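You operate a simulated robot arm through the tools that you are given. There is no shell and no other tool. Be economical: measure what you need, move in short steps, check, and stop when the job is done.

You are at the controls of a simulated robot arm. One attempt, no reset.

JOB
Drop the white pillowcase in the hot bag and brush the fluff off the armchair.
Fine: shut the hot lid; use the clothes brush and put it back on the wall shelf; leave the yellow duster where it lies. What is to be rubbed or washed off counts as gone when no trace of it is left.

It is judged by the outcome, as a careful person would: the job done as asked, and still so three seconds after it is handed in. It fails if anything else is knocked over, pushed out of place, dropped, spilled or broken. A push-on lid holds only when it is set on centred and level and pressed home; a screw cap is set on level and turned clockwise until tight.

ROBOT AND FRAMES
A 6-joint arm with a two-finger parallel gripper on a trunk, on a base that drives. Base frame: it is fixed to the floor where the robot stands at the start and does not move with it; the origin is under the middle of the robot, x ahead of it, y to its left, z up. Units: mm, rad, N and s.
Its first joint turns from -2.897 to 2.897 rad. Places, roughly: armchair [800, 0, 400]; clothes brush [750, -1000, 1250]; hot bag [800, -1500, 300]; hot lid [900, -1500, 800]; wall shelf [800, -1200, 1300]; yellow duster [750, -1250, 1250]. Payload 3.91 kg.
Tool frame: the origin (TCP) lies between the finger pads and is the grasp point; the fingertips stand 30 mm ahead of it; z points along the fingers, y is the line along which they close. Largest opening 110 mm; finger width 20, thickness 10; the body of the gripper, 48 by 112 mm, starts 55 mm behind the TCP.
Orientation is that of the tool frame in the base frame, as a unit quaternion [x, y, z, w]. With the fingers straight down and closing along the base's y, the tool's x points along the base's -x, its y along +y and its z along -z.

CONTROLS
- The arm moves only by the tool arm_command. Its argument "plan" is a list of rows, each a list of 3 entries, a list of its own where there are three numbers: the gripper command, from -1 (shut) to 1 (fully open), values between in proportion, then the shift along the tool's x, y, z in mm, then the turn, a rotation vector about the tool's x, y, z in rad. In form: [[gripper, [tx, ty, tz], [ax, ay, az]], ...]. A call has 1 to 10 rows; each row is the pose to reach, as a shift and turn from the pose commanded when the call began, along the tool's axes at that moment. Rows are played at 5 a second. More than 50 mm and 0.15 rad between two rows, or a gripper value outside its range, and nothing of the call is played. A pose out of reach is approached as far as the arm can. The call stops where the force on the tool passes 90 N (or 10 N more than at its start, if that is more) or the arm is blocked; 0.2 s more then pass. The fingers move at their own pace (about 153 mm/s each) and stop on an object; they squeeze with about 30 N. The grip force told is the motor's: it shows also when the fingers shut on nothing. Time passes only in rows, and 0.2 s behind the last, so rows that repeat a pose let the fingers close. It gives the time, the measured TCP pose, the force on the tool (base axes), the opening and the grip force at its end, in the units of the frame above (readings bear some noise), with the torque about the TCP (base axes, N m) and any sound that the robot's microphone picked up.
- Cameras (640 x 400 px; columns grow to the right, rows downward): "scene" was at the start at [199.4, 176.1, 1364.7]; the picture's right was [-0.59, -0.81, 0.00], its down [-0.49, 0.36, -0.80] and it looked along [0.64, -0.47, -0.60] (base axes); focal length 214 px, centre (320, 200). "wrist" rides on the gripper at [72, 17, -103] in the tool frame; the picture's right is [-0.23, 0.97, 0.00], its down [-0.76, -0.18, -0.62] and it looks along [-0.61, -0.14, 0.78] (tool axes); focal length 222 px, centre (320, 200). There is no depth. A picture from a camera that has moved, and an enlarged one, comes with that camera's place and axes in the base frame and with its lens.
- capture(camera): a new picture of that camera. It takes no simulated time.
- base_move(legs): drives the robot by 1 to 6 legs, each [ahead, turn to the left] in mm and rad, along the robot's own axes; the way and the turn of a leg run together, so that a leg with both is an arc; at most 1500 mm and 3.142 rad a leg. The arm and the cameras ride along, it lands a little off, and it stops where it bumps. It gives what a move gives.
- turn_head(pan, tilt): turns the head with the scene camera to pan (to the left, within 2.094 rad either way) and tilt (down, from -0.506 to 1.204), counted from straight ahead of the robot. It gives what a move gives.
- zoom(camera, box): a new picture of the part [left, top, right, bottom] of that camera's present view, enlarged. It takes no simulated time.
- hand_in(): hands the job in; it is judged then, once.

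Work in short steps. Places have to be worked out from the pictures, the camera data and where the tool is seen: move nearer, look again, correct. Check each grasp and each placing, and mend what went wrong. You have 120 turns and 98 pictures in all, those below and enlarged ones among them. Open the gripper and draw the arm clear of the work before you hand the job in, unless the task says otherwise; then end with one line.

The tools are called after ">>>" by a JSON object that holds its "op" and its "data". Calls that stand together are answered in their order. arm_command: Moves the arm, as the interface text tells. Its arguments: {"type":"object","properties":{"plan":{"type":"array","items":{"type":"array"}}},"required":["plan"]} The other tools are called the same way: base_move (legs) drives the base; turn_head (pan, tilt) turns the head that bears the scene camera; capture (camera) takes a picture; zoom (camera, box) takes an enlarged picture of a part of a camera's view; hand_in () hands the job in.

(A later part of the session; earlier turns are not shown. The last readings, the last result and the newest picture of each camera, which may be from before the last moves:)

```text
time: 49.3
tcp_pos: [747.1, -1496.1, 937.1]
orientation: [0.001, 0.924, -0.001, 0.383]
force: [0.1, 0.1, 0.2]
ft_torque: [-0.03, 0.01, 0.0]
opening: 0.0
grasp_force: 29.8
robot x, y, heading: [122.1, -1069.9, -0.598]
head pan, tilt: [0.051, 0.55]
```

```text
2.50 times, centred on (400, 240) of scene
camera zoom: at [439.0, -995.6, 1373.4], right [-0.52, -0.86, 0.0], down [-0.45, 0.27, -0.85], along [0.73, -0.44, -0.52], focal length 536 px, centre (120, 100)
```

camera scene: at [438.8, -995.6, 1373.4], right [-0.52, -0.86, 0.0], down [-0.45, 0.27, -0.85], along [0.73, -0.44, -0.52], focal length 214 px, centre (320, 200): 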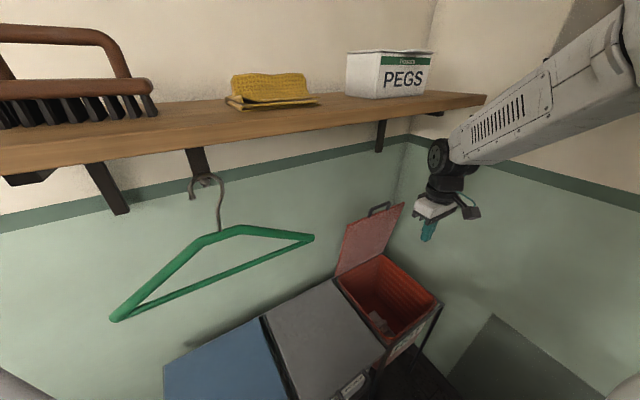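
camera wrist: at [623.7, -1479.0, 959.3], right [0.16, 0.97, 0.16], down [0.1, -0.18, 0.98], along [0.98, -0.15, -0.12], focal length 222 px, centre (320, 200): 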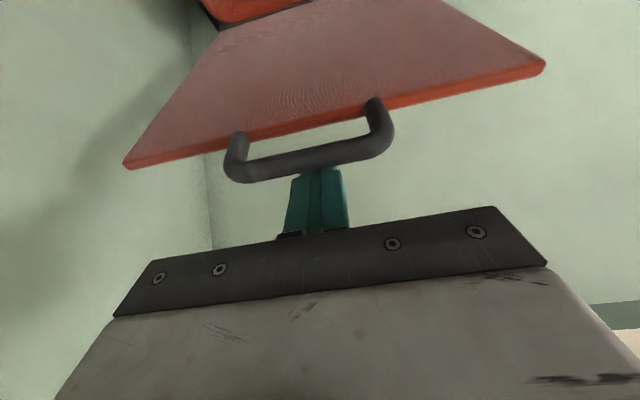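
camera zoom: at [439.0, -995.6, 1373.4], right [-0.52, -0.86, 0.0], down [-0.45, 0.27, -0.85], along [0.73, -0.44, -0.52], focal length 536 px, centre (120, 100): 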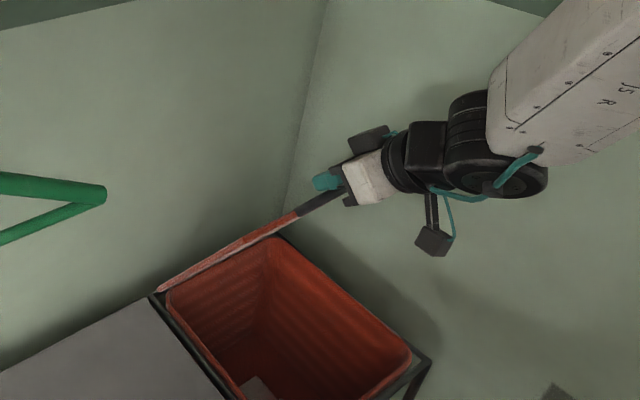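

The lid follows well. I continue the arc to about 67°.

>>> {"op": "arm_command", "data": {"plan": [[-1, [40, 0, -8], [0, 0, 0]], [-1, [80, 0, -12], [0, 0, 0]], [-1, [120, 0, -10], [0, 0, 0]], [-1, [160, 0, -4], [0, 0, 0]], [-1, [199, 0, 8], [0, 0, 0]]]}}

>>> {"op": "capture", "data": {"camera": "wrist"}}

>>> {"op": "zoom", "data": {"camera": "scene", "box": [320, 160, 480, 320]}}

```text
time: 50.5
tcp_pos: [618.6, -1502.4, 805.3]
orientation: [0.002, 0.924, 0.003, 0.381]
force: [-0.3, -0.3, 0.6]
ft_torque: [-0.05, -0.02, -0.03]
opening: 0.0
grasp_force: 30.1
out of reach, approached as far as the arm can: row 5
robot x, y, heading: [122.0, -1067.5, -0.595]
head pan, tilt: [0.051, 0.55]
```

```text
56 pictures are left
camera wrist: at [494.8, -1486.6, 828.5], right [0.16, 0.97, 0.17], down [0.1, -0.18, 0.98], along [0.98, -0.14, -0.13], focal length 222 px, centre (320, 200)
```

wrist: 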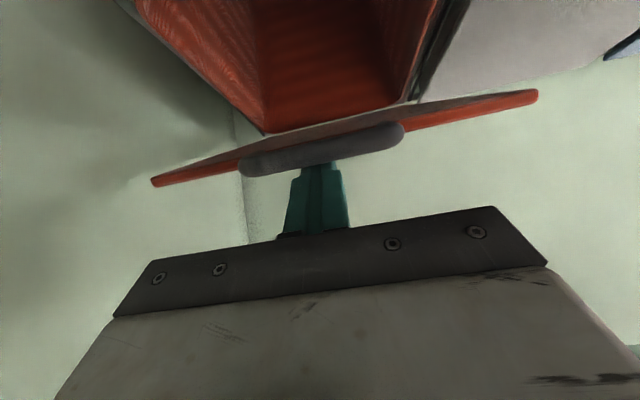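

```text
2.50 times, centred on (400, 240) of scene
camera zoom: at [438.8, -995.4, 1373.4], right [-0.52, -0.86, 0.0], down [-0.45, 0.27, -0.85], along [0.73, -0.44, -0.52], focal length 536 px, centre (120, 100)
```

zoom: 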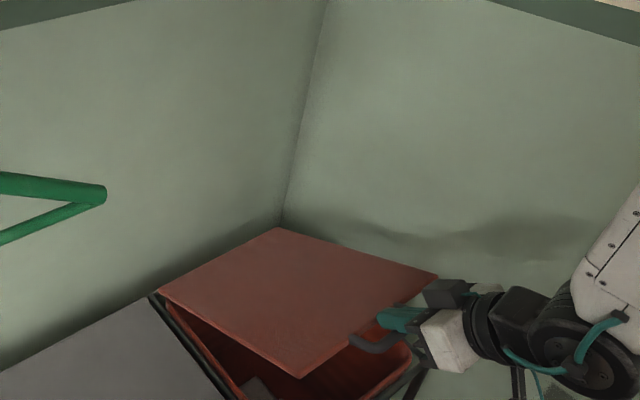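

The arm's tilt limit is reached with the lid about 65° down and staying put. I withdraw, set the tool upright, and then press the lid down from above.

>>> {"op": "arm_command", "data": {"plan": [[-1, [-8, 0, -40], [0, 0, 0]], [-1, [-30, 0, -75], [0, 0.1, 0]], [-1, [-55, 0, -100], [0, 0.24, 0]], [-1, [-75, 0, -110], [0, 0.38, 0]], [-1, [-90, 0, -100], [0, 0.52, 0]], [-1, [-100, 0, -90], [0, 0.66, 0]], [-1, [-110, 0, -80], [0, 0.785, 0]], [-1, [-110, 0, -80], [0, 0.785, 0]]]}}

>>> {"op": "capture", "data": {"camera": "wrist"}}

```text
time: 52.3
tcp_pos: [639.4, -1504.4, 941.1]
orientation: [0.001, 1.0, -0.001, 0.0]
force: [0.3, -0.3, -0.5]
ft_torque: [-0.01, 0.01, 0.0]
opening: 0.0
grasp_force: 30.1
out of reach, approached as far as the arm can: row 1, 2
robot x, y, heading: [121.4, -1071.6, -0.597]
head pan, tilt: [0.051, 0.55]
```

```text
54 pictures are left
camera wrist: at [568.4, -1488.1, 1045.0], right [0.23, 0.97, 0.0], down [0.76, -0.18, 0.62], along [0.61, -0.14, -0.78], focal length 222 px, centre (320, 200)
```

wrist: 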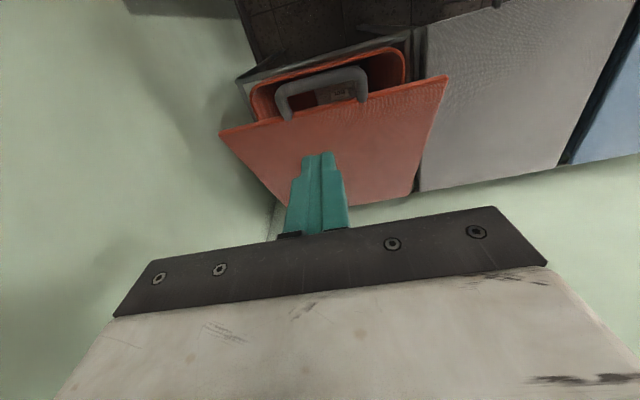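

The lid's front edge is near [640, −1490, 775]. I press it down with closed fingertips at x≈685.

>>> {"op": "arm_command", "data": {"plan": [[-1, [-45, 10, 20], [0, 0, 0]], [-1, [-45, 10, 65], [0, 0, 0]], [-1, [-45, 10, 110], [0, 0, 0]], [-1, [-45, 10, 150], [0, 0, 0]], [-1, [-45, 10, 185], [0, 0, 0]], [-1, [-45, 10, 215], [0, 0, 0]], [-1, [-45, 10, 235], [0, 0, 0]]]}}

>>> {"op": "capture", "data": {"camera": "wrist"}}

>>> {"op": "zoom", "data": {"camera": "scene", "box": [320, 200, 480, 360]}}

```text
refused: row 1 steps farther than a row can; nothing moved
```

```text
53 pictures are left
camera wrist: at [568.4, -1488.1, 1045.0], right [0.23, 0.97, 0.0], down [0.76, -0.18, 0.62], along [0.61, -0.14, -0.78], focal length 222 px, centre (320, 200)
```

wrist: 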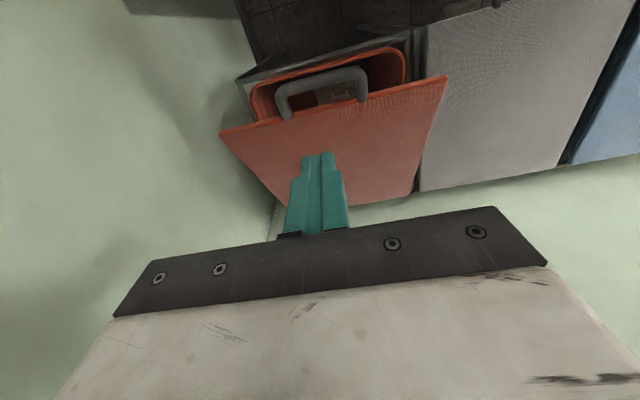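

```text
2.50 times, centred on (400, 280) of scene
camera zoom: at [438.8, -995.6, 1373.4], right [-0.52, -0.86, 0.0], down [-0.45, 0.27, -0.85], along [0.73, -0.44, -0.52], focal length 536 px, centre (120, 0)
```

zoom: 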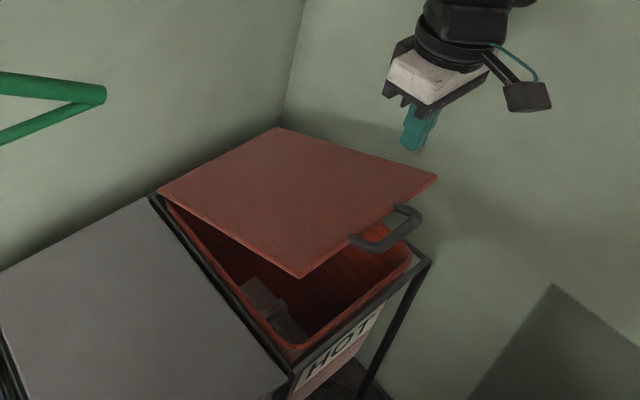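

The first row's step was slightly too long; I repeat it with shorter steps.

>>> {"op": "arm_command", "data": {"plan": [[-1, [-40, 8, 10], [0, 0, 0]], [-1, [-45, 10, 55], [0, 0, 0]], [-1, [-45, 10, 100], [0, 0, 0]], [-1, [-45, 10, 145], [0, 0, 0]], [-1, [-45, 10, 180], [0, 0, 0]], [-1, [-45, 10, 210], [0, 0, 0]], [-1, [-45, 10, 235], [0, 0, 0]]]}}

>>> {"op": "zoom", "data": {"camera": "scene", "box": [320, 200, 480, 360]}}

```text
time: 53.9
tcp_pos: [685.7, -1493.4, 705.9]
orientation: [0.0, 1.0, 0.0, 0.001]
force: [-0.8, -0.8, -0.2]
ft_torque: [0.0, -0.03, -0.01]
opening: 0.0
grasp_force: 29.5
robot x, y, heading: [123.9, -1071.1, -0.596]
head pan, tilt: [0.051, 0.55]
```

```text
2.50 times, centred on (400, 280) of scene
camera zoom: at [438.7, -995.5, 1373.4], right [-0.52, -0.86, 0.0], down [-0.45, 0.27, -0.85], along [0.73, -0.44, -0.52], focal length 536 px, centre (120, 0)
```

zoom: 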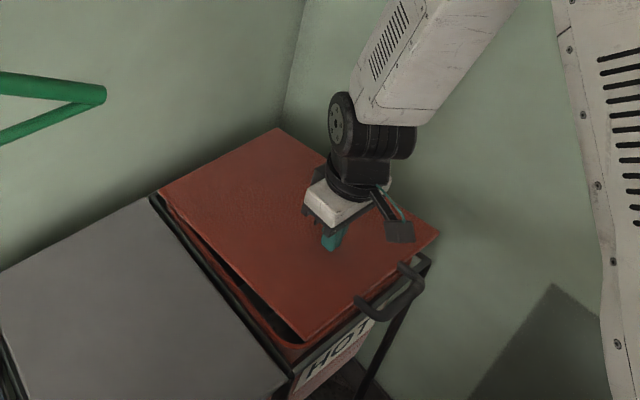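

The lid is nearly down. I press further in small steps until I feel firm resistance.

>>> {"op": "arm_command", "data": {"plan": [[-1, [0, 0, 8], [0, 0, 0]], [-1, [0, 0, 14], [0, 0, 0]], [-1, [0, 0, 19], [0, 0, 0]], [-1, [0, 0, 24], [0, 0, 0]], [-1, [0, 0, 29], [0, 0, 0]], [-1, [0, 0, 33], [0, 0, 0]], [-1, [0, 0, 37], [0, 0, 0]]]}}

>>> {"op": "zoom", "data": {"camera": "scene", "box": [320, 200, 480, 360]}}

```text
time: 55.5
tcp_pos: [686.0, -1495.6, 671.4]
orientation: [0.002, 1.0, 0.0, 0.001]
force: [-0.1, -0.4, 0.0]
ft_torque: [-0.02, 0.03, 0.02]
opening: 0.0
grasp_force: 30.2
robot x, y, heading: [123.5, -1071.2, -0.592]
head pan, tilt: [0.051, 0.55]
```

```text
2.50 times, centred on (400, 280) of scene
camera zoom: at [438.8, -995.6, 1373.4], right [-0.52, -0.86, 0.0], down [-0.45, 0.27, -0.85], along [0.73, -0.44, -0.52], focal length 536 px, centre (120, 0)
```

zoom: 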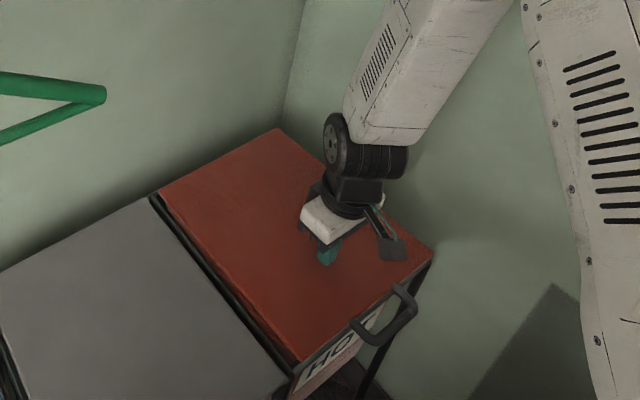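

It looks close to shut but no resistance yet; I press a little more.

>>> {"op": "arm_command", "data": {"plan": [[-1, [0, 0, 3], [0, 0, 0]], [-1, [0, 0, 6], [0, 0, 0]], [-1, [0, 0, 9], [0, 0, 0]], [-1, [0, 0, 12], [0, 0, 0]], [-1, [0, 0, 14], [0, 0, 0]], [-1, [0, 0, 16], [0, 0, 0]]]}}

>>> {"op": "zoom", "data": {"camera": "scene", "box": [320, 200, 480, 360]}}

```text
time: 56.8
tcp_pos: [685.7, -1495.4, 661.7]
orientation: [0.001, 1.0, -0.002, 0.003]
force: [-14.3, 11.1, 53.3]
ft_torque: [0.39, 0.63, -0.2]
opening: 0.2
grasp_force: 30.5
robot x, y, heading: [125.9, -1069.3, -0.592]
head pan, tilt: [0.051, 0.55]
stopped in row 6: the force on the tool passed its limit at 97 N (the readings are from after the stop); the commanded pose is now the measured one
```

```text
2.50 times, centred on (400, 280) of scene
camera zoom: at [437.0, -994.3, 1373.7], right [-0.52, -0.86, 0.0], down [-0.45, 0.27, -0.85], along [0.73, -0.44, -0.52], focal length 536 px, centre (120, 0)
```

zoom: 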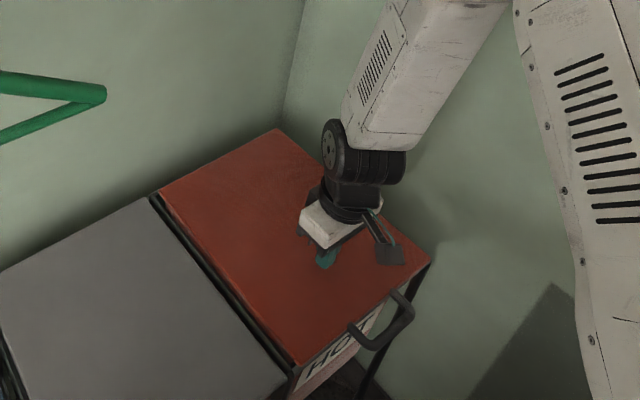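

The lid is pressed home at 97 N. I raise the arm clear and look at the brush and shelf.

>>> {"op": "arm_command", "data": {"plan": [[-1, [0, 0, -40], [0, 0, 0]], [-1, [0, 0, -85], [0, 0, 0]], [-1, [5, 0, -130], [0, 0, 0]], [-1, [10, 0, -175], [0, 0, 0]], [-1, [20, 0, -215], [0, 0, 0]], [-1, [50, 30, -240], [0, 0, 0]], [-1, [75, 65, -265], [0, 0, 0]], [-1, [95, 100, -290], [0, 0, 0]], [-1, [95, 100, -290], [0, 0, 0]]]}}

>>> {"op": "turn_head", "data": {"pan": 0.45, "tilt": 0.3}}

>>> {"op": "capture", "data": {"camera": "scene"}}

```text
time: 58.8
tcp_pos: [588.7, -1393.6, 947.4]
orientation: [0.002, 1.0, -0.002, 0.002]
force: [0.1, -0.1, 1.1]
ft_torque: [0.01, 0.01, 0.02]
opening: 0.1
grasp_force: 30.3
robot x, y, heading: [120.2, -1069.4, -0.597]
head pan, tilt: [0.051, 0.55]
```

```text
time: 59.6
tcp_pos: [588.8, -1392.8, 947.9]
orientation: [0.002, 1.0, -0.002, 0.003]
force: [-0.5, -0.1, 1.2]
ft_torque: [0.01, 0.04, -0.01]
opening: 0.0
grasp_force: 30.4
robot x, y, heading: [122.1, -1070.9, -0.594]
head pan, tilt: [0.45, 0.3]
```

```text
48 pictures are left
camera scene: at [454.3, -962.6, 1396.3], right [-0.15, -0.99, 0.0], down [-0.29, 0.04, -0.96], along [0.94, -0.14, -0.3], focal length 214 px, centre (320, 200)
```

scene: 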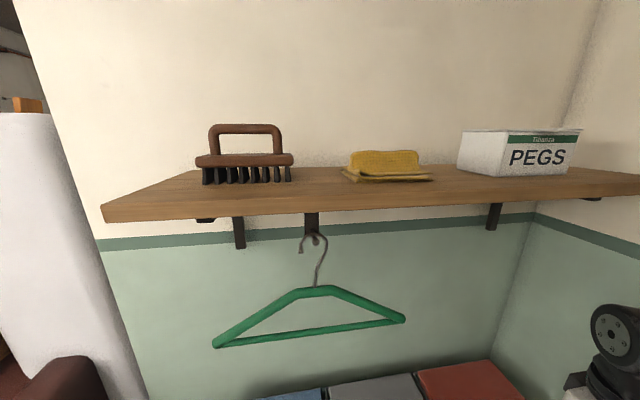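

The brush handle triangulates to about [817, −900, 1404], running along y, the shelf top at z≈1317. I raise the arm in front of the shelf while turning the gripper to close along x.

>>> {"op": "arm_command", "data": {"plan": [[-1, [0, 20, -43], [0, 0, -0.12]], [-1, [0, 40, -86], [0, 0, -0.24]], [-1, [0, 60, -129], [0, 0, -0.36]], [-1, [0, 80, -172], [0, 0, -0.48]], [-1, [0, 100, -215], [0, 0, -0.6]], [-1, [0, 130, -255], [0, 0, -0.72]], [-1, [0, 160, -295], [0, 0, -0.84]], [-1, [0, 190, -335], [0, 0, -0.96]], [-1, [0, 220, -375], [0, 0, -1.08]], [-1, [0, 250, -415], [0, 0, -1.2]]]}}

>>> {"op": "arm_command", "data": {"plan": [[-1, [0, 0, -40], [0, 0, -0.12]], [-1, [0, 0, -80], [0, 0, -0.24]], [-1, [0, 0, -120], [0, 0, -0.37]], [-1, [0, 0, -160], [0, 0, -0.37]], [-1, [0, 0, -160], [0, 0, -0.37]]]}}

>>> {"op": "capture", "data": {"camera": "scene"}}

>>> {"op": "capture", "data": {"camera": "wrist"}}

```text
time: 61.9
tcp_pos: [590.9, -1142.9, 1362.8]
orientation: [-0.563, 0.826, -0.002, 0.0]
force: [0.6, 0.3, 1.1]
ft_torque: [0.01, 0.0, 0.04]
opening: 0.0
grasp_force: 29.8
robot x, y, heading: [122.2, -1071.1, -0.594]
head pan, tilt: [0.45, 0.3]
```

```text
time: 63.0
tcp_pos: [592.0, -1142.1, 1465.3]
orientation: [-0.706, 0.708, -0.004, 0.003]
force: [-0.3, 0.3, 0.3]
ft_torque: [0.03, 0.0, -0.01]
opening: 0.0
grasp_force: 29.8
out of reach, approached as far as the arm can: row 3, 4, 5
robot x, y, heading: [126.0, -1071.0, -0.595]
head pan, tilt: [0.45, 0.3]
```

```text
47 pictures are left
camera scene: at [454.3, -962.5, 1396.4], right [-0.14, -0.99, 0.0], down [-0.29, 0.04, -0.96], along [0.95, -0.14, -0.3], focal length 214 px, centre (320, 200)
```

scene: 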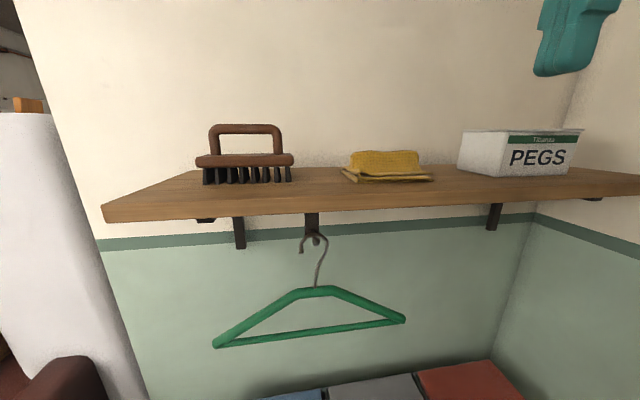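

```text
46 pictures are left
camera wrist: at [574.8, -1214.8, 1568.9], right [-0.97, 0.23, -0.01], down [0.18, 0.76, 0.62], along [0.15, 0.6, -0.78], focal length 222 px, centre (320, 200)
```

wrist: 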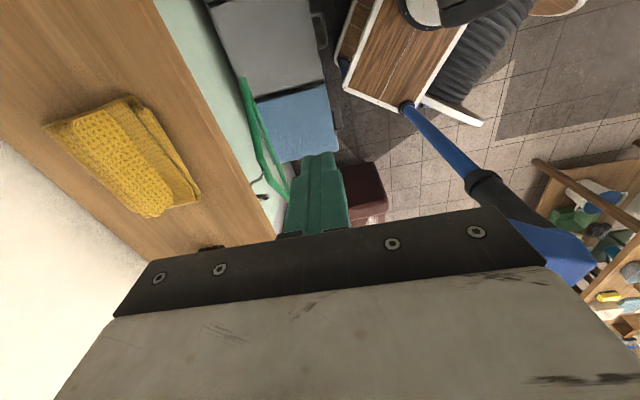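

The arm tops out near z=1465 here. I test the reach closer to the brush, staying above the shelf items.

>>> {"op": "arm_command", "data": {"plan": [[-1, [-40, -10, 0], [0, 0, 0]], [-1, [-80, -20, 0], [0, 0, 0]], [-1, [-120, -35, 0], [0, 0, 0]], [-1, [-160, -55, 0], [0, 0, 0]], [-1, [-200, -80, 0], [0, 0, 0]], [-1, [-240, -105, 0], [0, 0, 0]], [-1, [-240, -105, 0], [0, 0, 0]]]}}

>>> {"op": "capture", "data": {"camera": "wrist"}}

```text
time: 64.7
tcp_pos: [694.1, -905.1, 1448.2]
orientation: [-0.705, 0.709, -0.004, 0.004]
force: [-0.5, 0.3, 0.0]
ft_torque: [-0.03, -0.02, 0.0]
opening: 0.3
grasp_force: 30.3
out of reach, approached as far as the arm can: row 5, 6, 7
robot x, y, heading: [123.1, -1069.8, -0.596]
head pan, tilt: [0.45, 0.3]
```

```text
45 pictures are left
camera wrist: at [676.6, -978.4, 1552.0], right [-0.97, 0.23, -0.01], down [0.18, 0.76, 0.62], along [0.15, 0.61, -0.78], focal length 222 px, centre (320, 200)
```

wrist: 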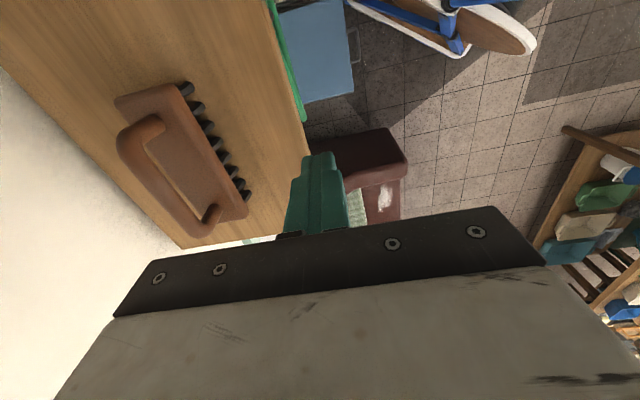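

The vertical tool can't get over the brush this far out. I tilt the tool 0.6 rad forward (wrist lower and nearer), part-open the fingers, and look again.

>>> {"op": "arm_command", "data": {"plan": [[-0.2, [0, 0, 0], [0.12, 0, 0]], [-0.1, [0, 0, 0], [0.24, 0, 0]], [0, [0, 0, 0], [0.36, 0, 0]], [0, [0, 0, 0], [0.48, 0, 0]], [0, [0, 0, 0], [0.6, 0, 0]], [0, [0, 0, 0], [0.6, 0, 0]]]}}

>>> {"op": "capture", "data": {"camera": "wrist"}}

>>> {"op": "zoom", "data": {"camera": "scene", "box": [160, 60, 360, 220]}}

```text
time: 66.0
tcp_pos: [694.6, -906.2, 1449.4]
orientation: [-0.675, 0.675, -0.212, 0.209]
force: [0.8, 0.0, -0.6]
ft_torque: [0.01, -0.01, -0.02]
opening: 55.0
grasp_force: 0.1
robot x, y, heading: [122.2, -1070.4, -0.592]
head pan, tilt: [0.45, 0.3]
```

```text
44 pictures are left
camera wrist: at [621.8, -978.2, 1524.8], right [-0.8, 0.23, -0.56], down [-0.21, 0.76, 0.61], along [0.56, 0.6, -0.56], focal length 222 px, centre (320, 200)
```

wrist: 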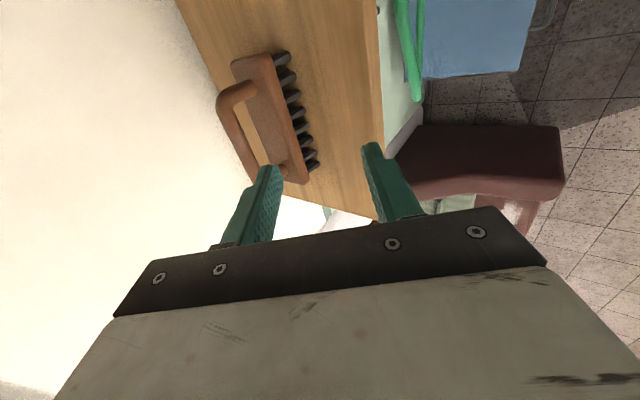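

```text
2.50 times, centred on (260, 140) of scene
camera zoom: at [454.4, -962.5, 1396.4], right [-0.14, -0.99, 0.0], down [-0.29, 0.04, -0.96], along [0.95, -0.14, -0.3], focal length 536 px, centre (470, 350)
```

zoom: 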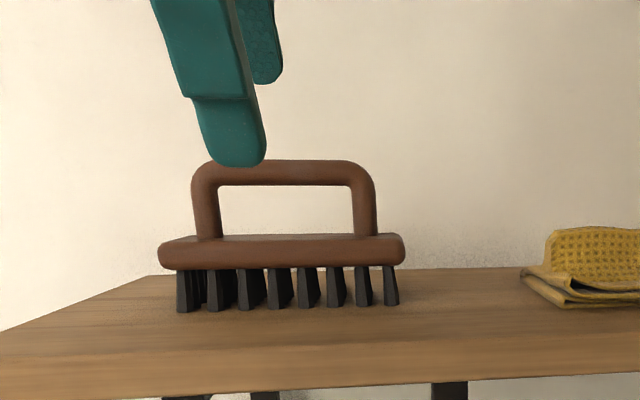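

The bar's centre is about [834, −901, 1403]. I move sideways to line up on it, still clear above, and check.

>>> {"op": "arm_command", "data": {"plan": [[0, [-3, -40, 0], [0, 0, 0]], [0, [-5, -70, 5], [0, 0, 0]], [0, [-5, -89, 25], [0, 0, 0]], [0, [-5, -89, 25], [0, 0, 0]]]}}

>>> {"op": "capture", "data": {"camera": "wrist"}}

>>> {"op": "zoom", "data": {"camera": "scene", "box": [160, 60, 360, 220]}}

```text
time: 67.0
tcp_pos: [781.4, -900.4, 1478.7]
orientation: [-0.674, 0.676, -0.212, 0.21]
force: [-0.4, -1.2, 0.2]
ft_torque: [-0.01, 0.03, 0.03]
opening: 54.9
grasp_force: 0.1
robot x, y, heading: [122.7, -1070.0, -0.597]
head pan, tilt: [0.45, 0.3]
```

```text
42 pictures are left
camera wrist: at [709.7, -973.2, 1555.1], right [-0.8, 0.23, -0.55], down [-0.2, 0.76, 0.61], along [0.56, 0.6, -0.56], focal length 222 px, centre (320, 200)
```

wrist: 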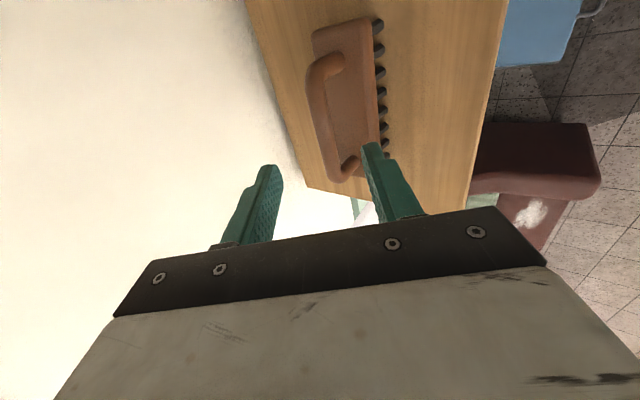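

```text
2.50 times, centred on (260, 140) of scene
camera zoom: at [454.3, -962.5, 1396.4], right [-0.14, -0.99, 0.0], down [-0.29, 0.04, -0.96], along [0.95, -0.14, -0.3], focal length 536 px, centre (470, 350)
```

zoom: 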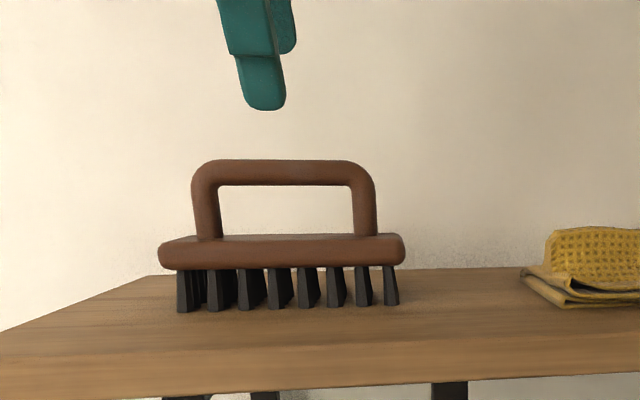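

The bar at [832, −905, 1403] lies right on the finger axis. I advance 84 mm and close.

>>> {"op": "arm_command", "data": {"plan": [[0, [4, 0, 30], [0, 0, 0]], [0, [4, 0, 55], [0, 0, 0]], [0, [4, 0, 72], [0, 0, 0]], [0, [4, 0, 84], [0, 0, 0]], [0, [4, 0, 84], [0, 0, 0]]]}}

>>> {"op": "zoom", "data": {"camera": "scene", "box": [160, 60, 360, 220]}}

>>> {"op": "capture", "data": {"camera": "wrist"}}

```text
time: 68.2
tcp_pos: [830.2, -906.2, 1410.1]
orientation: [-0.673, 0.677, -0.213, 0.209]
force: [-1.1, 0.4, -0.3]
ft_torque: [-0.03, -0.02, -0.03]
opening: 55.0
grasp_force: 0.0
robot x, y, heading: [123.9, -1070.3, -0.594]
head pan, tilt: [0.45, 0.3]
```

```text
2.50 times, centred on (260, 140) of scene
camera zoom: at [454.4, -962.5, 1396.4], right [-0.14, -0.99, 0.0], down [-0.29, 0.04, -0.96], along [0.95, -0.14, -0.3], focal length 536 px, centre (470, 350)
```

zoom: 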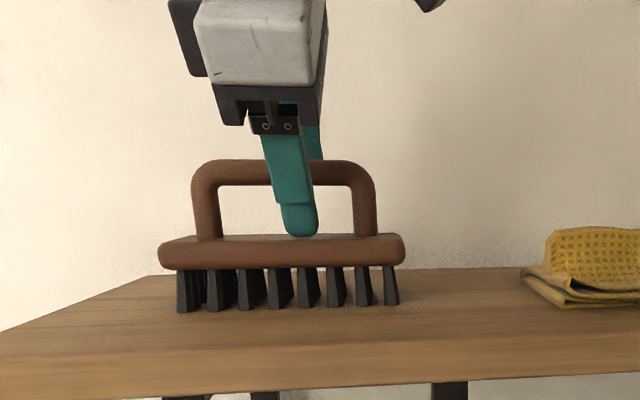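

```text
39 pictures are left
camera wrist: at [757.3, -978.1, 1486.6], right [-0.8, 0.23, -0.55], down [-0.2, 0.76, 0.61], along [0.56, 0.6, -0.56], focal length 222 px, centre (320, 200)
```

wrist: 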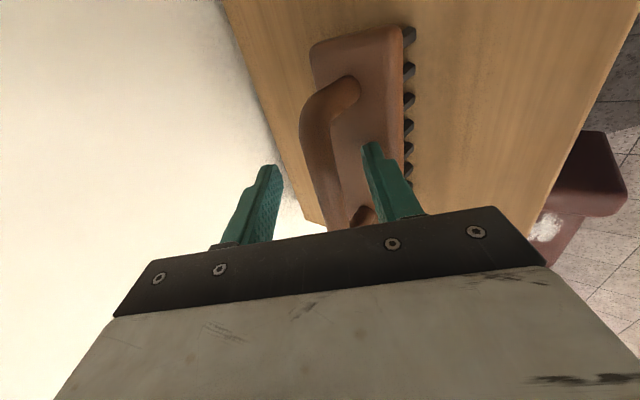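

The bar lies between the fingers. I close.

>>> {"op": "arm_command", "data": {"plan": [[-0.3, [0, 0, 0], [0, 0, 0]], [-0.6, [0, 0, 0], [0, 0, 0]], [-1, [0, 0, 0], [0, 0, 0]], [-1, [0, 0, 0], [0, 0, 0]], [-1, [0, 0, 0], [0, 0, 0]]]}}

>>> {"op": "zoom", "data": {"camera": "scene", "box": [160, 60, 360, 220]}}

```text
time: 69.5
tcp_pos: [829.5, -906.1, 1410.5]
orientation: [-0.673, 0.676, -0.213, 0.209]
force: [-0.1, 0.6, -0.9]
ft_torque: [0.02, -0.03, -0.02]
opening: 15.2
grasp_force: 30.0
robot x, y, heading: [122.8, -1070.7, -0.597]
head pan, tilt: [0.45, 0.3]
```

```text
2.50 times, centred on (260, 140) of scene
camera zoom: at [454.4, -962.5, 1396.4], right [-0.14, -0.99, 0.0], down [-0.29, 0.04, -0.96], along [0.95, -0.14, -0.3], focal length 536 px, centre (470, 350)
```

zoom: 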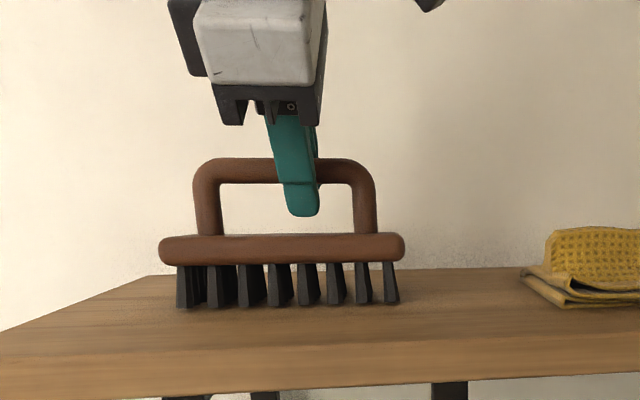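

The brush is held (15 mm). I lift it off the shelf and draw it back toward the robot.

>>> {"op": "arm_command", "data": {"plan": [[-1, [0, 0, -20], [0, 0, 0]], [-1, [0, 0, -55], [0, 0, 0]], [-1, [0, 35, -85], [0, 0, 0]], [-1, [0, 75, -105], [0, 0, 0]], [-1, [0, 115, -125], [0, 0, 0]], [-1, [0, 155, -145], [0, 0, 0]], [-1, [0, 190, -160], [0, 0, 0]], [-1, [0, 190, -160], [0, 0, 0]]]}}

>>> {"op": "capture", "data": {"camera": "scene"}}

```text
time: 71.2
tcp_pos: [582.0, -904.5, 1430.0]
orientation: [-0.674, 0.676, -0.212, 0.209]
force: [0.8, 0.5, -1.2]
ft_torque: [0.01, 0.01, 0.02]
opening: 15.3
grasp_force: 30.1
robot x, y, heading: [126.5, -1071.1, -0.594]
head pan, tilt: [0.45, 0.3]
```

```text
37 pictures are left
camera scene: at [454.4, -962.5, 1396.3], right [-0.14, -0.99, 0.0], down [-0.29, 0.04, -0.96], along [0.95, -0.14, -0.3], focal length 214 px, centre (320, 200)
```

scene: 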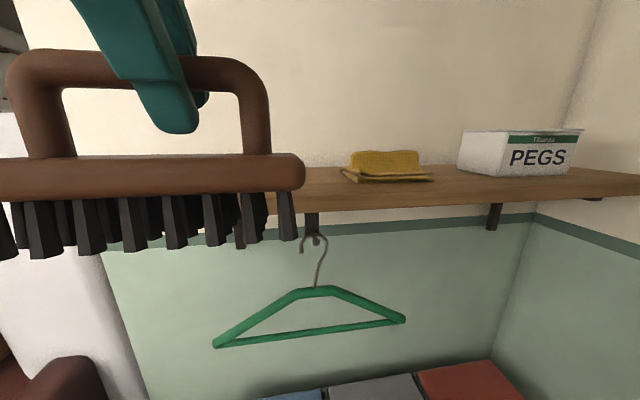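

Brush in hand, clear of the shelf. I drive back the way: reverse, turn left, drive along to the armchair and turn to face it.

>>> {"op": "base_move", "data": {"legs": [[-400, 0], [0, 2.165], [840, 0], [0, -1.571]]}}

>>> {"op": "turn_head", "data": {"pan": -0.3, "tilt": 0.7}}

>>> {"op": "capture", "data": {"camera": "scene"}}

```text
time: 76.0
tcp_pos: [33.6, -421.5, 1432.1]
orientation: [0.862, -0.411, 0.129, -0.269]
force: [0.4, 0.0, -2.5]
ft_torque: [-0.01, 0.01, 0.03]
opening: 15.1
grasp_force: 29.8
robot x, y, heading: [-215.0, -834.5, 0.076]
head pan, tilt: [0.45, 0.3]
stopped in leg 2: the robot was blocked; the commanded pose is now the measured one
```

```text
time: 77.1
tcp_pos: [33.3, -421.8, 1431.8]
orientation: [0.862, -0.41, 0.129, -0.268]
force: [-0.3, -0.3, -1.1]
ft_torque: [0.0, -0.01, -0.01]
opening: 15.0
grasp_force: 29.6
robot x, y, heading: [-219.6, -841.4, 0.073]
head pan, tilt: [-0.3, 0.7]
```

```text
36 pictures are left
camera scene: at [-23.6, -612.2, 1360.3], right [-0.22, -0.97, 0.0], down [-0.63, 0.14, -0.77], along [0.75, -0.17, -0.64], focal length 214 px, centre (320, 200)
```

scene: 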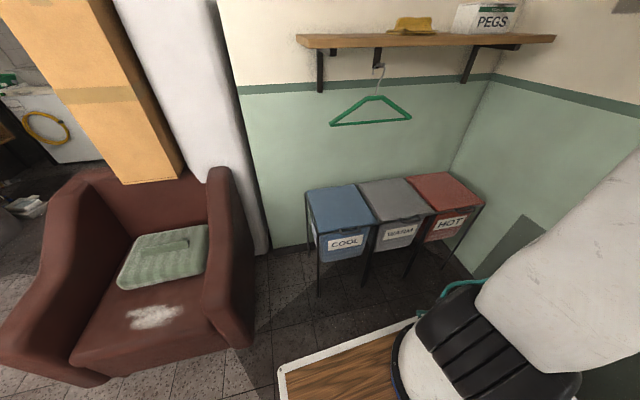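

The turn was blocked at heading 0.07. I look around the robot's sides and rear to see what touches.

>>> {"op": "turn_head", "data": {"pan": -2.09, "tilt": 0.8}}

>>> {"op": "capture", "data": {"camera": "scene"}}

>>> {"op": "turn_head", "data": {"pan": 2.09, "tilt": 0.8}}

>>> {"op": "capture", "data": {"camera": "scene"}}

```text
time: 78.9
tcp_pos: [33.6, -422.1, 1430.8]
orientation: [0.862, -0.411, 0.129, -0.269]
force: [1.1, -0.6, -0.6]
ft_torque: [0.01, 0.03, 0.02]
opening: 14.9
grasp_force: 29.7
robot x, y, heading: [-217.1, -836.0, 0.078]
head pan, tilt: [-2.089, 0.799]
```

```text
35 pictures are left
camera scene: at [-141.0, -666.1, 1352.0], right [-0.9, 0.43, 0.0], down [0.31, 0.65, -0.7], along [-0.3, -0.63, -0.72], focal length 214 px, centre (320, 200)
```

scene: 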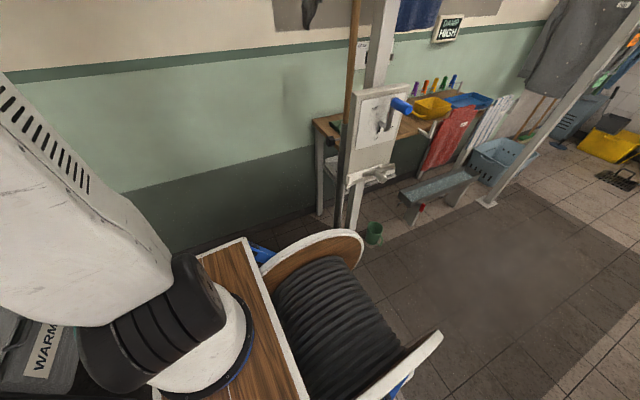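

```text
time: 82.2
tcp_pos: [33.5, -422.1, 1431.4]
orientation: [0.862, -0.411, 0.129, -0.268]
force: [0.0, -0.9, -0.1]
ft_torque: [-0.02, 0.0, -0.01]
opening: 15.2
grasp_force: 30.4
robot x, y, heading: [-219.9, -833.7, 0.077]
head pan, tilt: [2.089, 0.799]
```

```text
34 pictures are left
camera scene: at [-151.4, -526.3, 1352.0], right [0.83, 0.56, 0.0], down [0.4, -0.59, -0.7], along [-0.39, 0.58, -0.72], focal length 214 px, centre (320, 200)
```

scene: 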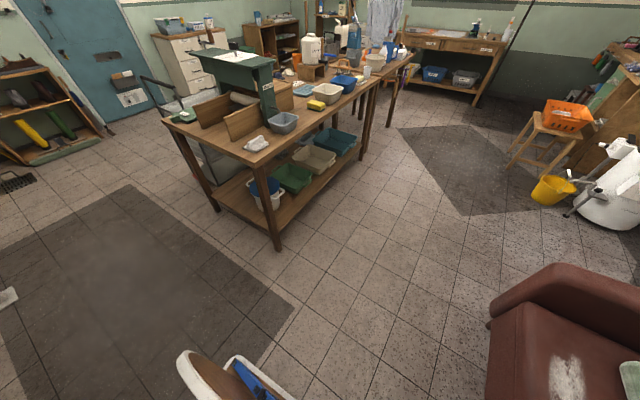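

Nothing visibly touches. I retry with a small left turn to see whether it still blocks.

>>> {"op": "base_move", "data": {"legs": [[0, 0.3]]}}

```text
time: 83.0
tcp_pos: [30.1, -418.7, 1431.5]
orientation: [0.863, -0.407, 0.129, -0.27]
force: [-0.3, -0.4, -3.1]
ft_torque: [-0.04, 0.02, 0.0]
opening: 15.1
grasp_force: 29.7
robot x, y, heading: [-219.6, -837.4, 0.08]
head pan, tilt: [2.089, 0.799]
stopped in leg 1: the robot was blocked; the commanded pose is now the measured one
```

The obstacle is the white post near (−530, −1134), seen in an early picture, against my rear right corner. I drive forward away from it and then turn and go to the armchair.

>>> {"op": "base_move", "data": {"legs": [[230, 0], [0, 1.755], [849, 0], [0, -1.835]]}}

>>> {"op": "turn_head", "data": {"pan": -0.3, "tilt": 0.8}}

>>> {"op": "capture", "data": {"camera": "scene"}}

```text
time: 97.5
tcp_pos: [93.7, 406.4, 1430.4]
orientation: [0.839, -0.455, 0.144, -0.261]
force: [0.4, 0.5, -1.9]
ft_torque: [0.0, -0.05, -0.03]
opening: 15.4
grasp_force: 29.9
robot x, y, heading: [-200.3, 22.4, -0.033]
head pan, tilt: [2.089, 0.799]
```

```text
time: 99.7
tcp_pos: [93.4, 405.0, 1431.6]
orientation: [0.839, -0.456, 0.143, -0.261]
force: [-0.8, -0.7, -1.8]
ft_torque: [-0.02, -0.01, 0.0]
opening: 15.2
grasp_force: 30.7
robot x, y, heading: [-201.0, 18.5, -0.033]
head pan, tilt: [-0.3, 0.799]
```

```text
33 pictures are left
camera scene: at [14.3, 222.6, 1352.0], right [-0.33, -0.94, 0.0], down [-0.68, 0.23, -0.7], along [0.66, -0.23, -0.72], focal length 214 px, centre (320, 200)
```

scene: 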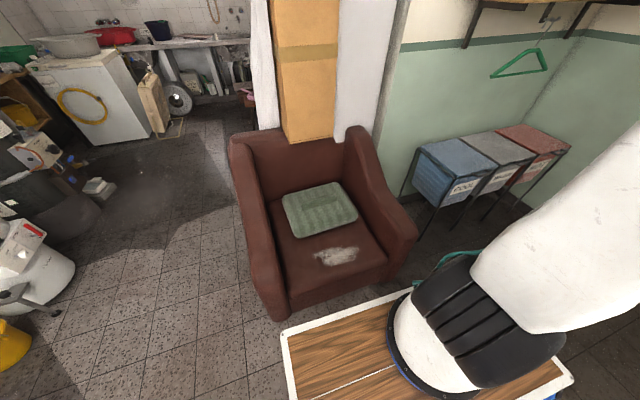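

The fluff patch spans roughly x 425–525, y −125…80 on the seat. I swing the arm back round in front of the head at height, straightening the yaw as well.

>>> {"op": "arm_command", "data": {"plan": [[-1, [36.6, -9.3, 6.4], [0, 0, 0]], [-1, [73.2, -18.6, 12.7], [0, 0, 0]], [-1, [109.8, -27.9, 19.1], [0, 0.045, 0.066]], [-1, [150.4, -29.6, 20.2], [0, 0.09, 0.132]], [-1, [191, -31.3, 21.3], [0, 0.135, 0.198]], [-1, [231.7, -32.9, 22.5], [0, 0.18, 0.264]], [-1, [273.6, -28.5, 34.6], [0, 0.225, 0.33]], [-1, [315.5, -24.1, 46.8], [0, 0.27, 0.396]], [-1, [357.4, -19.7, 58.9], [0, 0.316, 0.462]], [-1, [399.3, -15.3, 71], [0, 0.316, 0.462]]]}}

>>> {"op": "capture", "data": {"camera": "scene"}}

```text
time: 101.9
tcp_pos: [356.7, 100.2, 1382.0]
orientation: [0.68, -0.669, 0.209, -0.213]
force: [-0.1, 0.6, -1.5]
ft_torque: [-0.02, -0.01, 0.0]
opening: 15.4
grasp_force: 29.7
robot x, y, heading: [-198.5, 19.1, -0.034]
head pan, tilt: [-0.3, 0.799]
```

```text
32 pictures are left
camera scene: at [14.2, 222.5, 1352.0], right [-0.33, -0.94, 0.0], down [-0.68, 0.23, -0.7], along [0.66, -0.23, -0.72], focal length 214 px, centre (320, 200)
```

scene: 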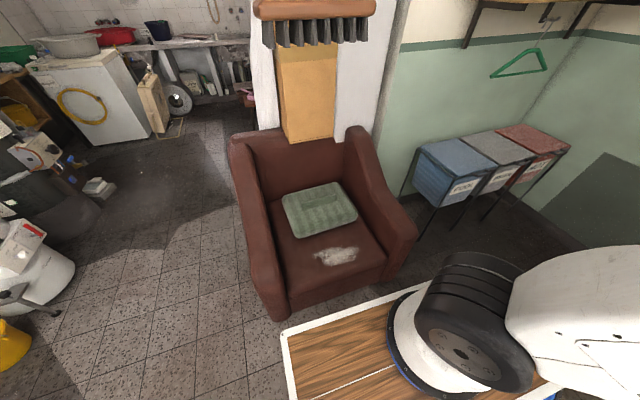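

Straight now. I descend toward the seat in front of the fluff.

>>> {"op": "arm_command", "data": {"plan": [[-1, [9.3, 18.9, 42.1], [0, 0, 0]], [-1, [18.6, 37.8, 84.2], [0, 0, 0]], [-1, [28, 56.7, 126.3], [0, 0, 0]], [-1, [37.3, 75.6, 168.4], [0, 0, 0]], [-1, [46.6, 94.5, 210.5], [0, 0, 0]], [-1, [56, 113.4, 252.6], [0, 0, 0]], [-1, [65.3, 132.3, 294.7], [0, 0, 0]], [-1, [74.6, 151.2, 336.8], [0, 0, 0]], [-1, [84, 170.1, 378.9], [0, 0, 0]], [-1, [93.3, 189, 421], [0, 0, 0]]]}}

>>> {"op": "arm_command", "data": {"plan": [[-1, [9.3, 18.9, 42.1], [0, 0, 0]], [-1, [18.6, 37.8, 84.2], [0, 0, 0]], [-1, [28, 56.7, 126.3], [0, 0, 0]], [-1, [37.3, 75.6, 168.4], [0, 0, 0]], [-1, [37.3, 75.6, 168.4], [0, 0, 0]]]}}

>>> {"op": "capture", "data": {"camera": "scene"}}

>>> {"op": "capture", "data": {"camera": "wrist"}}

```text
time: 104.1
tcp_pos: [459.2, 11.6, 948.6]
orientation: [-0.653, 0.698, -0.201, 0.215]
force: [-0.1, 0.3, -1.3]
ft_torque: [-0.11, 0.04, 0.13]
opening: 15.2
grasp_force: 30.3
out of reach, approached as far as the arm can: row 9, 10
robot x, y, heading: [-199.7, 20.6, -0.035]
head pan, tilt: [-0.3, 0.799]
```

```text
time: 105.3
tcp_pos: [502.0, 18.5, 783.7]
orientation: [-0.675, 0.677, -0.225, 0.189]
force: [0.2, -0.4, -2.0]
ft_torque: [-0.02, -0.02, 0.01]
opening: 14.9
grasp_force: 30.3
out of reach, approached as far as the arm can: row 1, 2, 3, 4, 5
robot x, y, heading: [-202.8, 20.5, -0.032]
head pan, tilt: [-0.3, 0.799]
```

```text
31 pictures are left
camera scene: at [14.3, 222.5, 1352.0], right [-0.33, -0.94, 0.0], down [-0.68, 0.23, -0.7], along [0.66, -0.23, -0.72], focal length 214 px, centre (320, 200)
```

scene: 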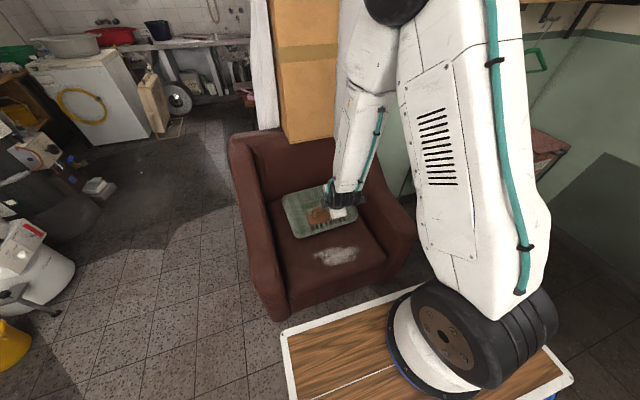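

```text
30 pictures are left
camera wrist: at [429.0, -49.3, 864.1], right [-0.8, 0.22, -0.56], down [-0.19, 0.79, 0.58], along [0.57, 0.57, -0.6], focal length 222 px, centre (320, 200)
```

wrist: 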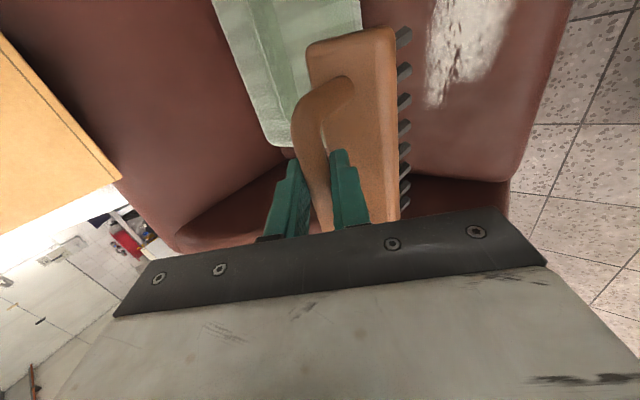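

The wrist runs into its straight-line limit with this tilt direction. I will turn the brush 90° (long axis along x, tool leaning sideways), which avoids it and covers the patch with sweeps along y.

>>> {"op": "arm_command", "data": {"plan": [[-1, [4, -2, -6], [0, 0.074, 0.108]], [-1, [8, -4, -12], [0, 0.148, 0.216]], [-1, [12, -6, -18], [0, 0.222, 0.324]], [-1, [16, -8, -24], [0, 0.296, 0.432]], [-1, [20, -10, -30], [0, 0.37, 0.54]], [-1, [24, -12, -36], [0, 0.444, 0.648]], [-1, [28, -14, -42], [0, 0.518, 0.756]], [-1, [32, -16, -48], [0, 0.592, 0.864]], [-1, [36, -17, -54], [0, 0.666, 0.972]], [-1, [40, -17, -60], [0, 0.74, 1.08]]]}}

>>> {"op": "capture", "data": {"camera": "scene"}}

```text
time: 107.5
tcp_pos: [481.1, -20.8, 843.7]
orientation: [-0.117, 0.941, -0.315, 0.029]
force: [-0.3, 0.0, -1.7]
ft_torque: [0.01, 0.04, 0.01]
opening: 15.1
grasp_force: 30.3
robot x, y, heading: [-200.0, 22.3, -0.033]
head pan, tilt: [-0.3, 0.799]
```

```text
29 pictures are left
camera scene: at [14.3, 222.5, 1352.0], right [-0.33, -0.94, 0.0], down [-0.68, 0.23, -0.7], along [0.66, -0.23, -0.72], focal length 214 px, centre (320, 200)
```

scene: 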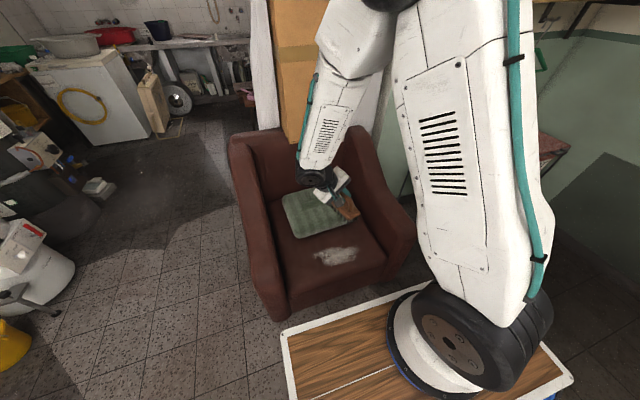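

No limits hit. I finish aligning the orientation and lower toward the seat at the patch's left end.

>>> {"op": "arm_command", "data": {"plan": [[-1, [-4, 37, 17], [-0.02, 0.06, 0.1]], [-1, [-8, 75, 33], [-0.046, 0.125, 0.206]], [-1, [-12, 112, 50], [-0.046, 0.125, 0.206]], [-1, [-16, 150, 67], [-0.046, 0.125, 0.206]], [-1, [-16, 150, 67], [-0.046, 0.125, 0.206]]]}}

>>> {"op": "capture", "data": {"camera": "wrist"}}

>>> {"op": "zoom", "data": {"camera": "scene", "box": [240, 160, 400, 280]}}

```text
time: 108.7
tcp_pos: [471.3, 59.6, 698.5]
orientation: [-0.002, 0.955, -0.296, 0.001]
force: [0.1, 0.0, -1.8]
ft_torque: [0.03, 0.02, -0.01]
opening: 15.1
grasp_force: 29.8
robot x, y, heading: [-195.8, 18.8, -0.033]
head pan, tilt: [-0.3, 0.799]
```

```text
28 pictures are left
camera wrist: at [399.1, 132.1, 774.9], right [0.23, 0.8, -0.55], down [0.76, 0.21, 0.62], along [0.61, -0.56, -0.56], focal length 222 px, centre (320, 200)
```

wrist: 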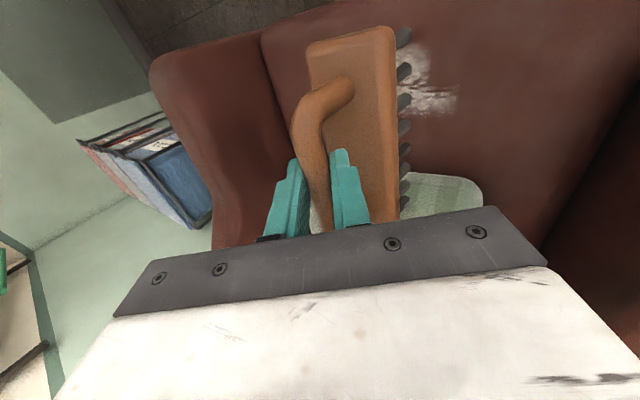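

```text
3.33 times, centred on (320, 220) of scene
camera zoom: at [14.4, 222.5, 1352.0], right [-0.33, -0.94, 0.0], down [-0.68, 0.23, -0.7], along [0.66, -0.23, -0.72], focal length 715 px, centre (320, 133)
```

zoom: 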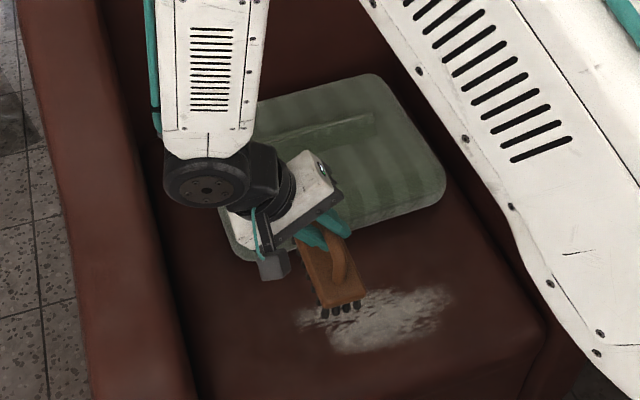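

The patch spans x 420–515, y −145…90; the brush covers x≈388–562, clear of the cushion (front edge x≈612). I go to y=100 and lower to just above the seat.

>>> {"op": "arm_command", "data": {"plan": [[-1, [0, 35, 28], [0, 0, 0]], [-1, [0, 70, 56], [0, 0, 0]], [-1, [0, 106, 85], [0, 0, 0]], [-1, [0, 106, 85], [0, 0, 0]]]}}

>>> {"op": "arm_command", "data": {"plan": [[-1, [0, 4, 6], [0, 0, 0]], [-1, [0, 7, 10], [0, 0, 0]], [-1, [0, 10, 14], [0, 0, 0]], [-1, [0, 12.5, 18], [0, 0, 0]], [-1, [0, 15, 22], [0, 0, 0]]]}}

>>> {"op": "capture", "data": {"camera": "wrist"}}

>>> {"op": "zoom", "data": {"camera": "scene", "box": [240, 160, 400, 280]}}

```text
time: 109.7
tcp_pos: [471.2, 100.8, 569.6]
orientation: [-0.002, 0.955, -0.296, 0.001]
force: [0.9, -0.5, -1.2]
ft_torque: [-0.04, 0.01, 0.01]
opening: 15.3
grasp_force: 30.0
robot x, y, heading: [-200.8, 22.3, -0.031]
head pan, tilt: [-0.3, 0.799]
```

```text
time: 110.9
tcp_pos: [473.3, 98.7, 543.0]
orientation: [-0.001, 0.955, -0.296, 0.002]
force: [-0.2, -0.4, -0.4]
ft_torque: [0.0, 0.03, 0.02]
opening: 15.1
grasp_force: 29.9
robot x, y, heading: [-200.5, 17.5, -0.036]
head pan, tilt: [-0.3, 0.799]
```

```text
26 pictures are left
camera wrist: at [401.3, 171.0, 619.1], right [0.22, 0.8, -0.55], down [0.76, 0.21, 0.62], along [0.61, -0.56, -0.56], focal length 222 px, centre (320, 200)
```

wrist: 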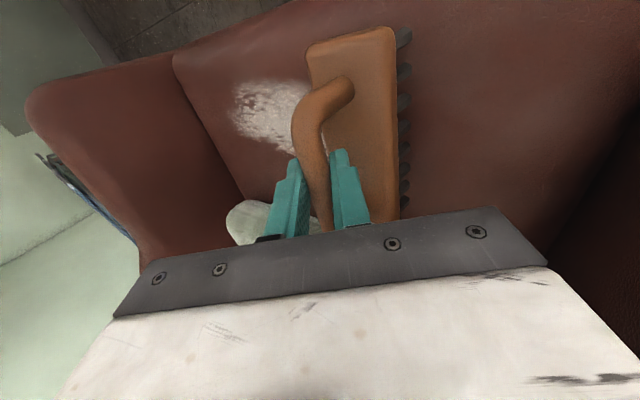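

```text
3.33 times, centred on (320, 220) of scene
camera zoom: at [14.3, 222.6, 1352.0], right [-0.33, -0.94, 0.0], down [-0.68, 0.23, -0.7], along [0.66, -0.23, -0.72], focal length 715 px, centre (320, 133)
```

zoom: 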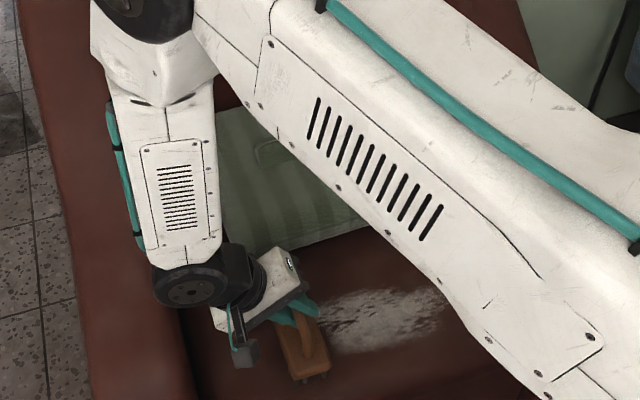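

No contact yet at TCP z=543. I lower a few millimetres at a time until the bristles touch.

>>> {"op": "arm_command", "data": {"plan": [[-1, [0, 1.7, 2.5], [0, 0, 0]], [-1, [0, 3.4, 5], [0, 0, 0]], [-1, [0, 5.1, 7.4], [0, 0, 0]]]}}

>>> {"op": "arm_command", "data": {"plan": [[-1, [0, 1.7, 2.5], [0, 0, 0]], [-1, [0, 3.4, 5], [0, 0, 0]]]}}

```text
time: 111.7
tcp_pos: [474.3, 99.3, 532.6]
orientation: [-0.002, 0.955, -0.295, 0.001]
force: [0.4, 0.3, -1.2]
ft_torque: [0.02, 0.05, -0.01]
opening: 15.2
grasp_force: 29.1
robot x, y, heading: [-200.5, 18.9, -0.033]
head pan, tilt: [-0.3, 0.799]
```

```text
time: 112.3
tcp_pos: [473.4, 100.2, 527.9]
orientation: [-0.002, 0.955, -0.296, 0.001]
force: [-0.2, -0.3, -0.9]
ft_torque: [-0.01, 0.01, -0.04]
opening: 15.2
grasp_force: 30.2
robot x, y, heading: [-196.6, 19.2, -0.034]
head pan, tilt: [-0.3, 0.799]
```

Still free at z=528. I continue down gently.

>>> {"op": "arm_command", "data": {"plan": [[-1, [0, 1.7, 2.5], [0, 0, 0]], [-1, [0, 3.4, 5], [0, 0, 0]], [-1, [0, 4.5, 6.6], [0, 0, 0]]]}}

>>> {"op": "zoom", "data": {"camera": "scene", "box": [290, 220, 350, 270]}}

```text
time: 113.1
tcp_pos: [473.8, 100.0, 520.7]
orientation: [-0.002, 0.955, -0.296, 0.003]
force: [-4.2, 6.6, 23.3]
ft_torque: [-0.14, 0.22, -0.15]
opening: 15.4
grasp_force: 30.4
robot x, y, heading: [-199.4, 17.6, -0.036]
head pan, tilt: [-0.3, 0.799]
```

```text
8.00 times, centred on (320, 245) of scene
camera zoom: at [13.4, 222.7, 1352.1], right [-0.33, -0.94, 0.0], down [-0.68, 0.23, -0.7], along [0.66, -0.23, -0.72], focal length 1716 px, centre (320, -160)
```

zoom: 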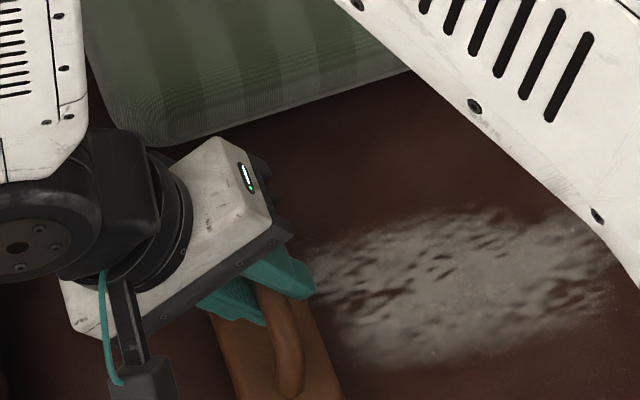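

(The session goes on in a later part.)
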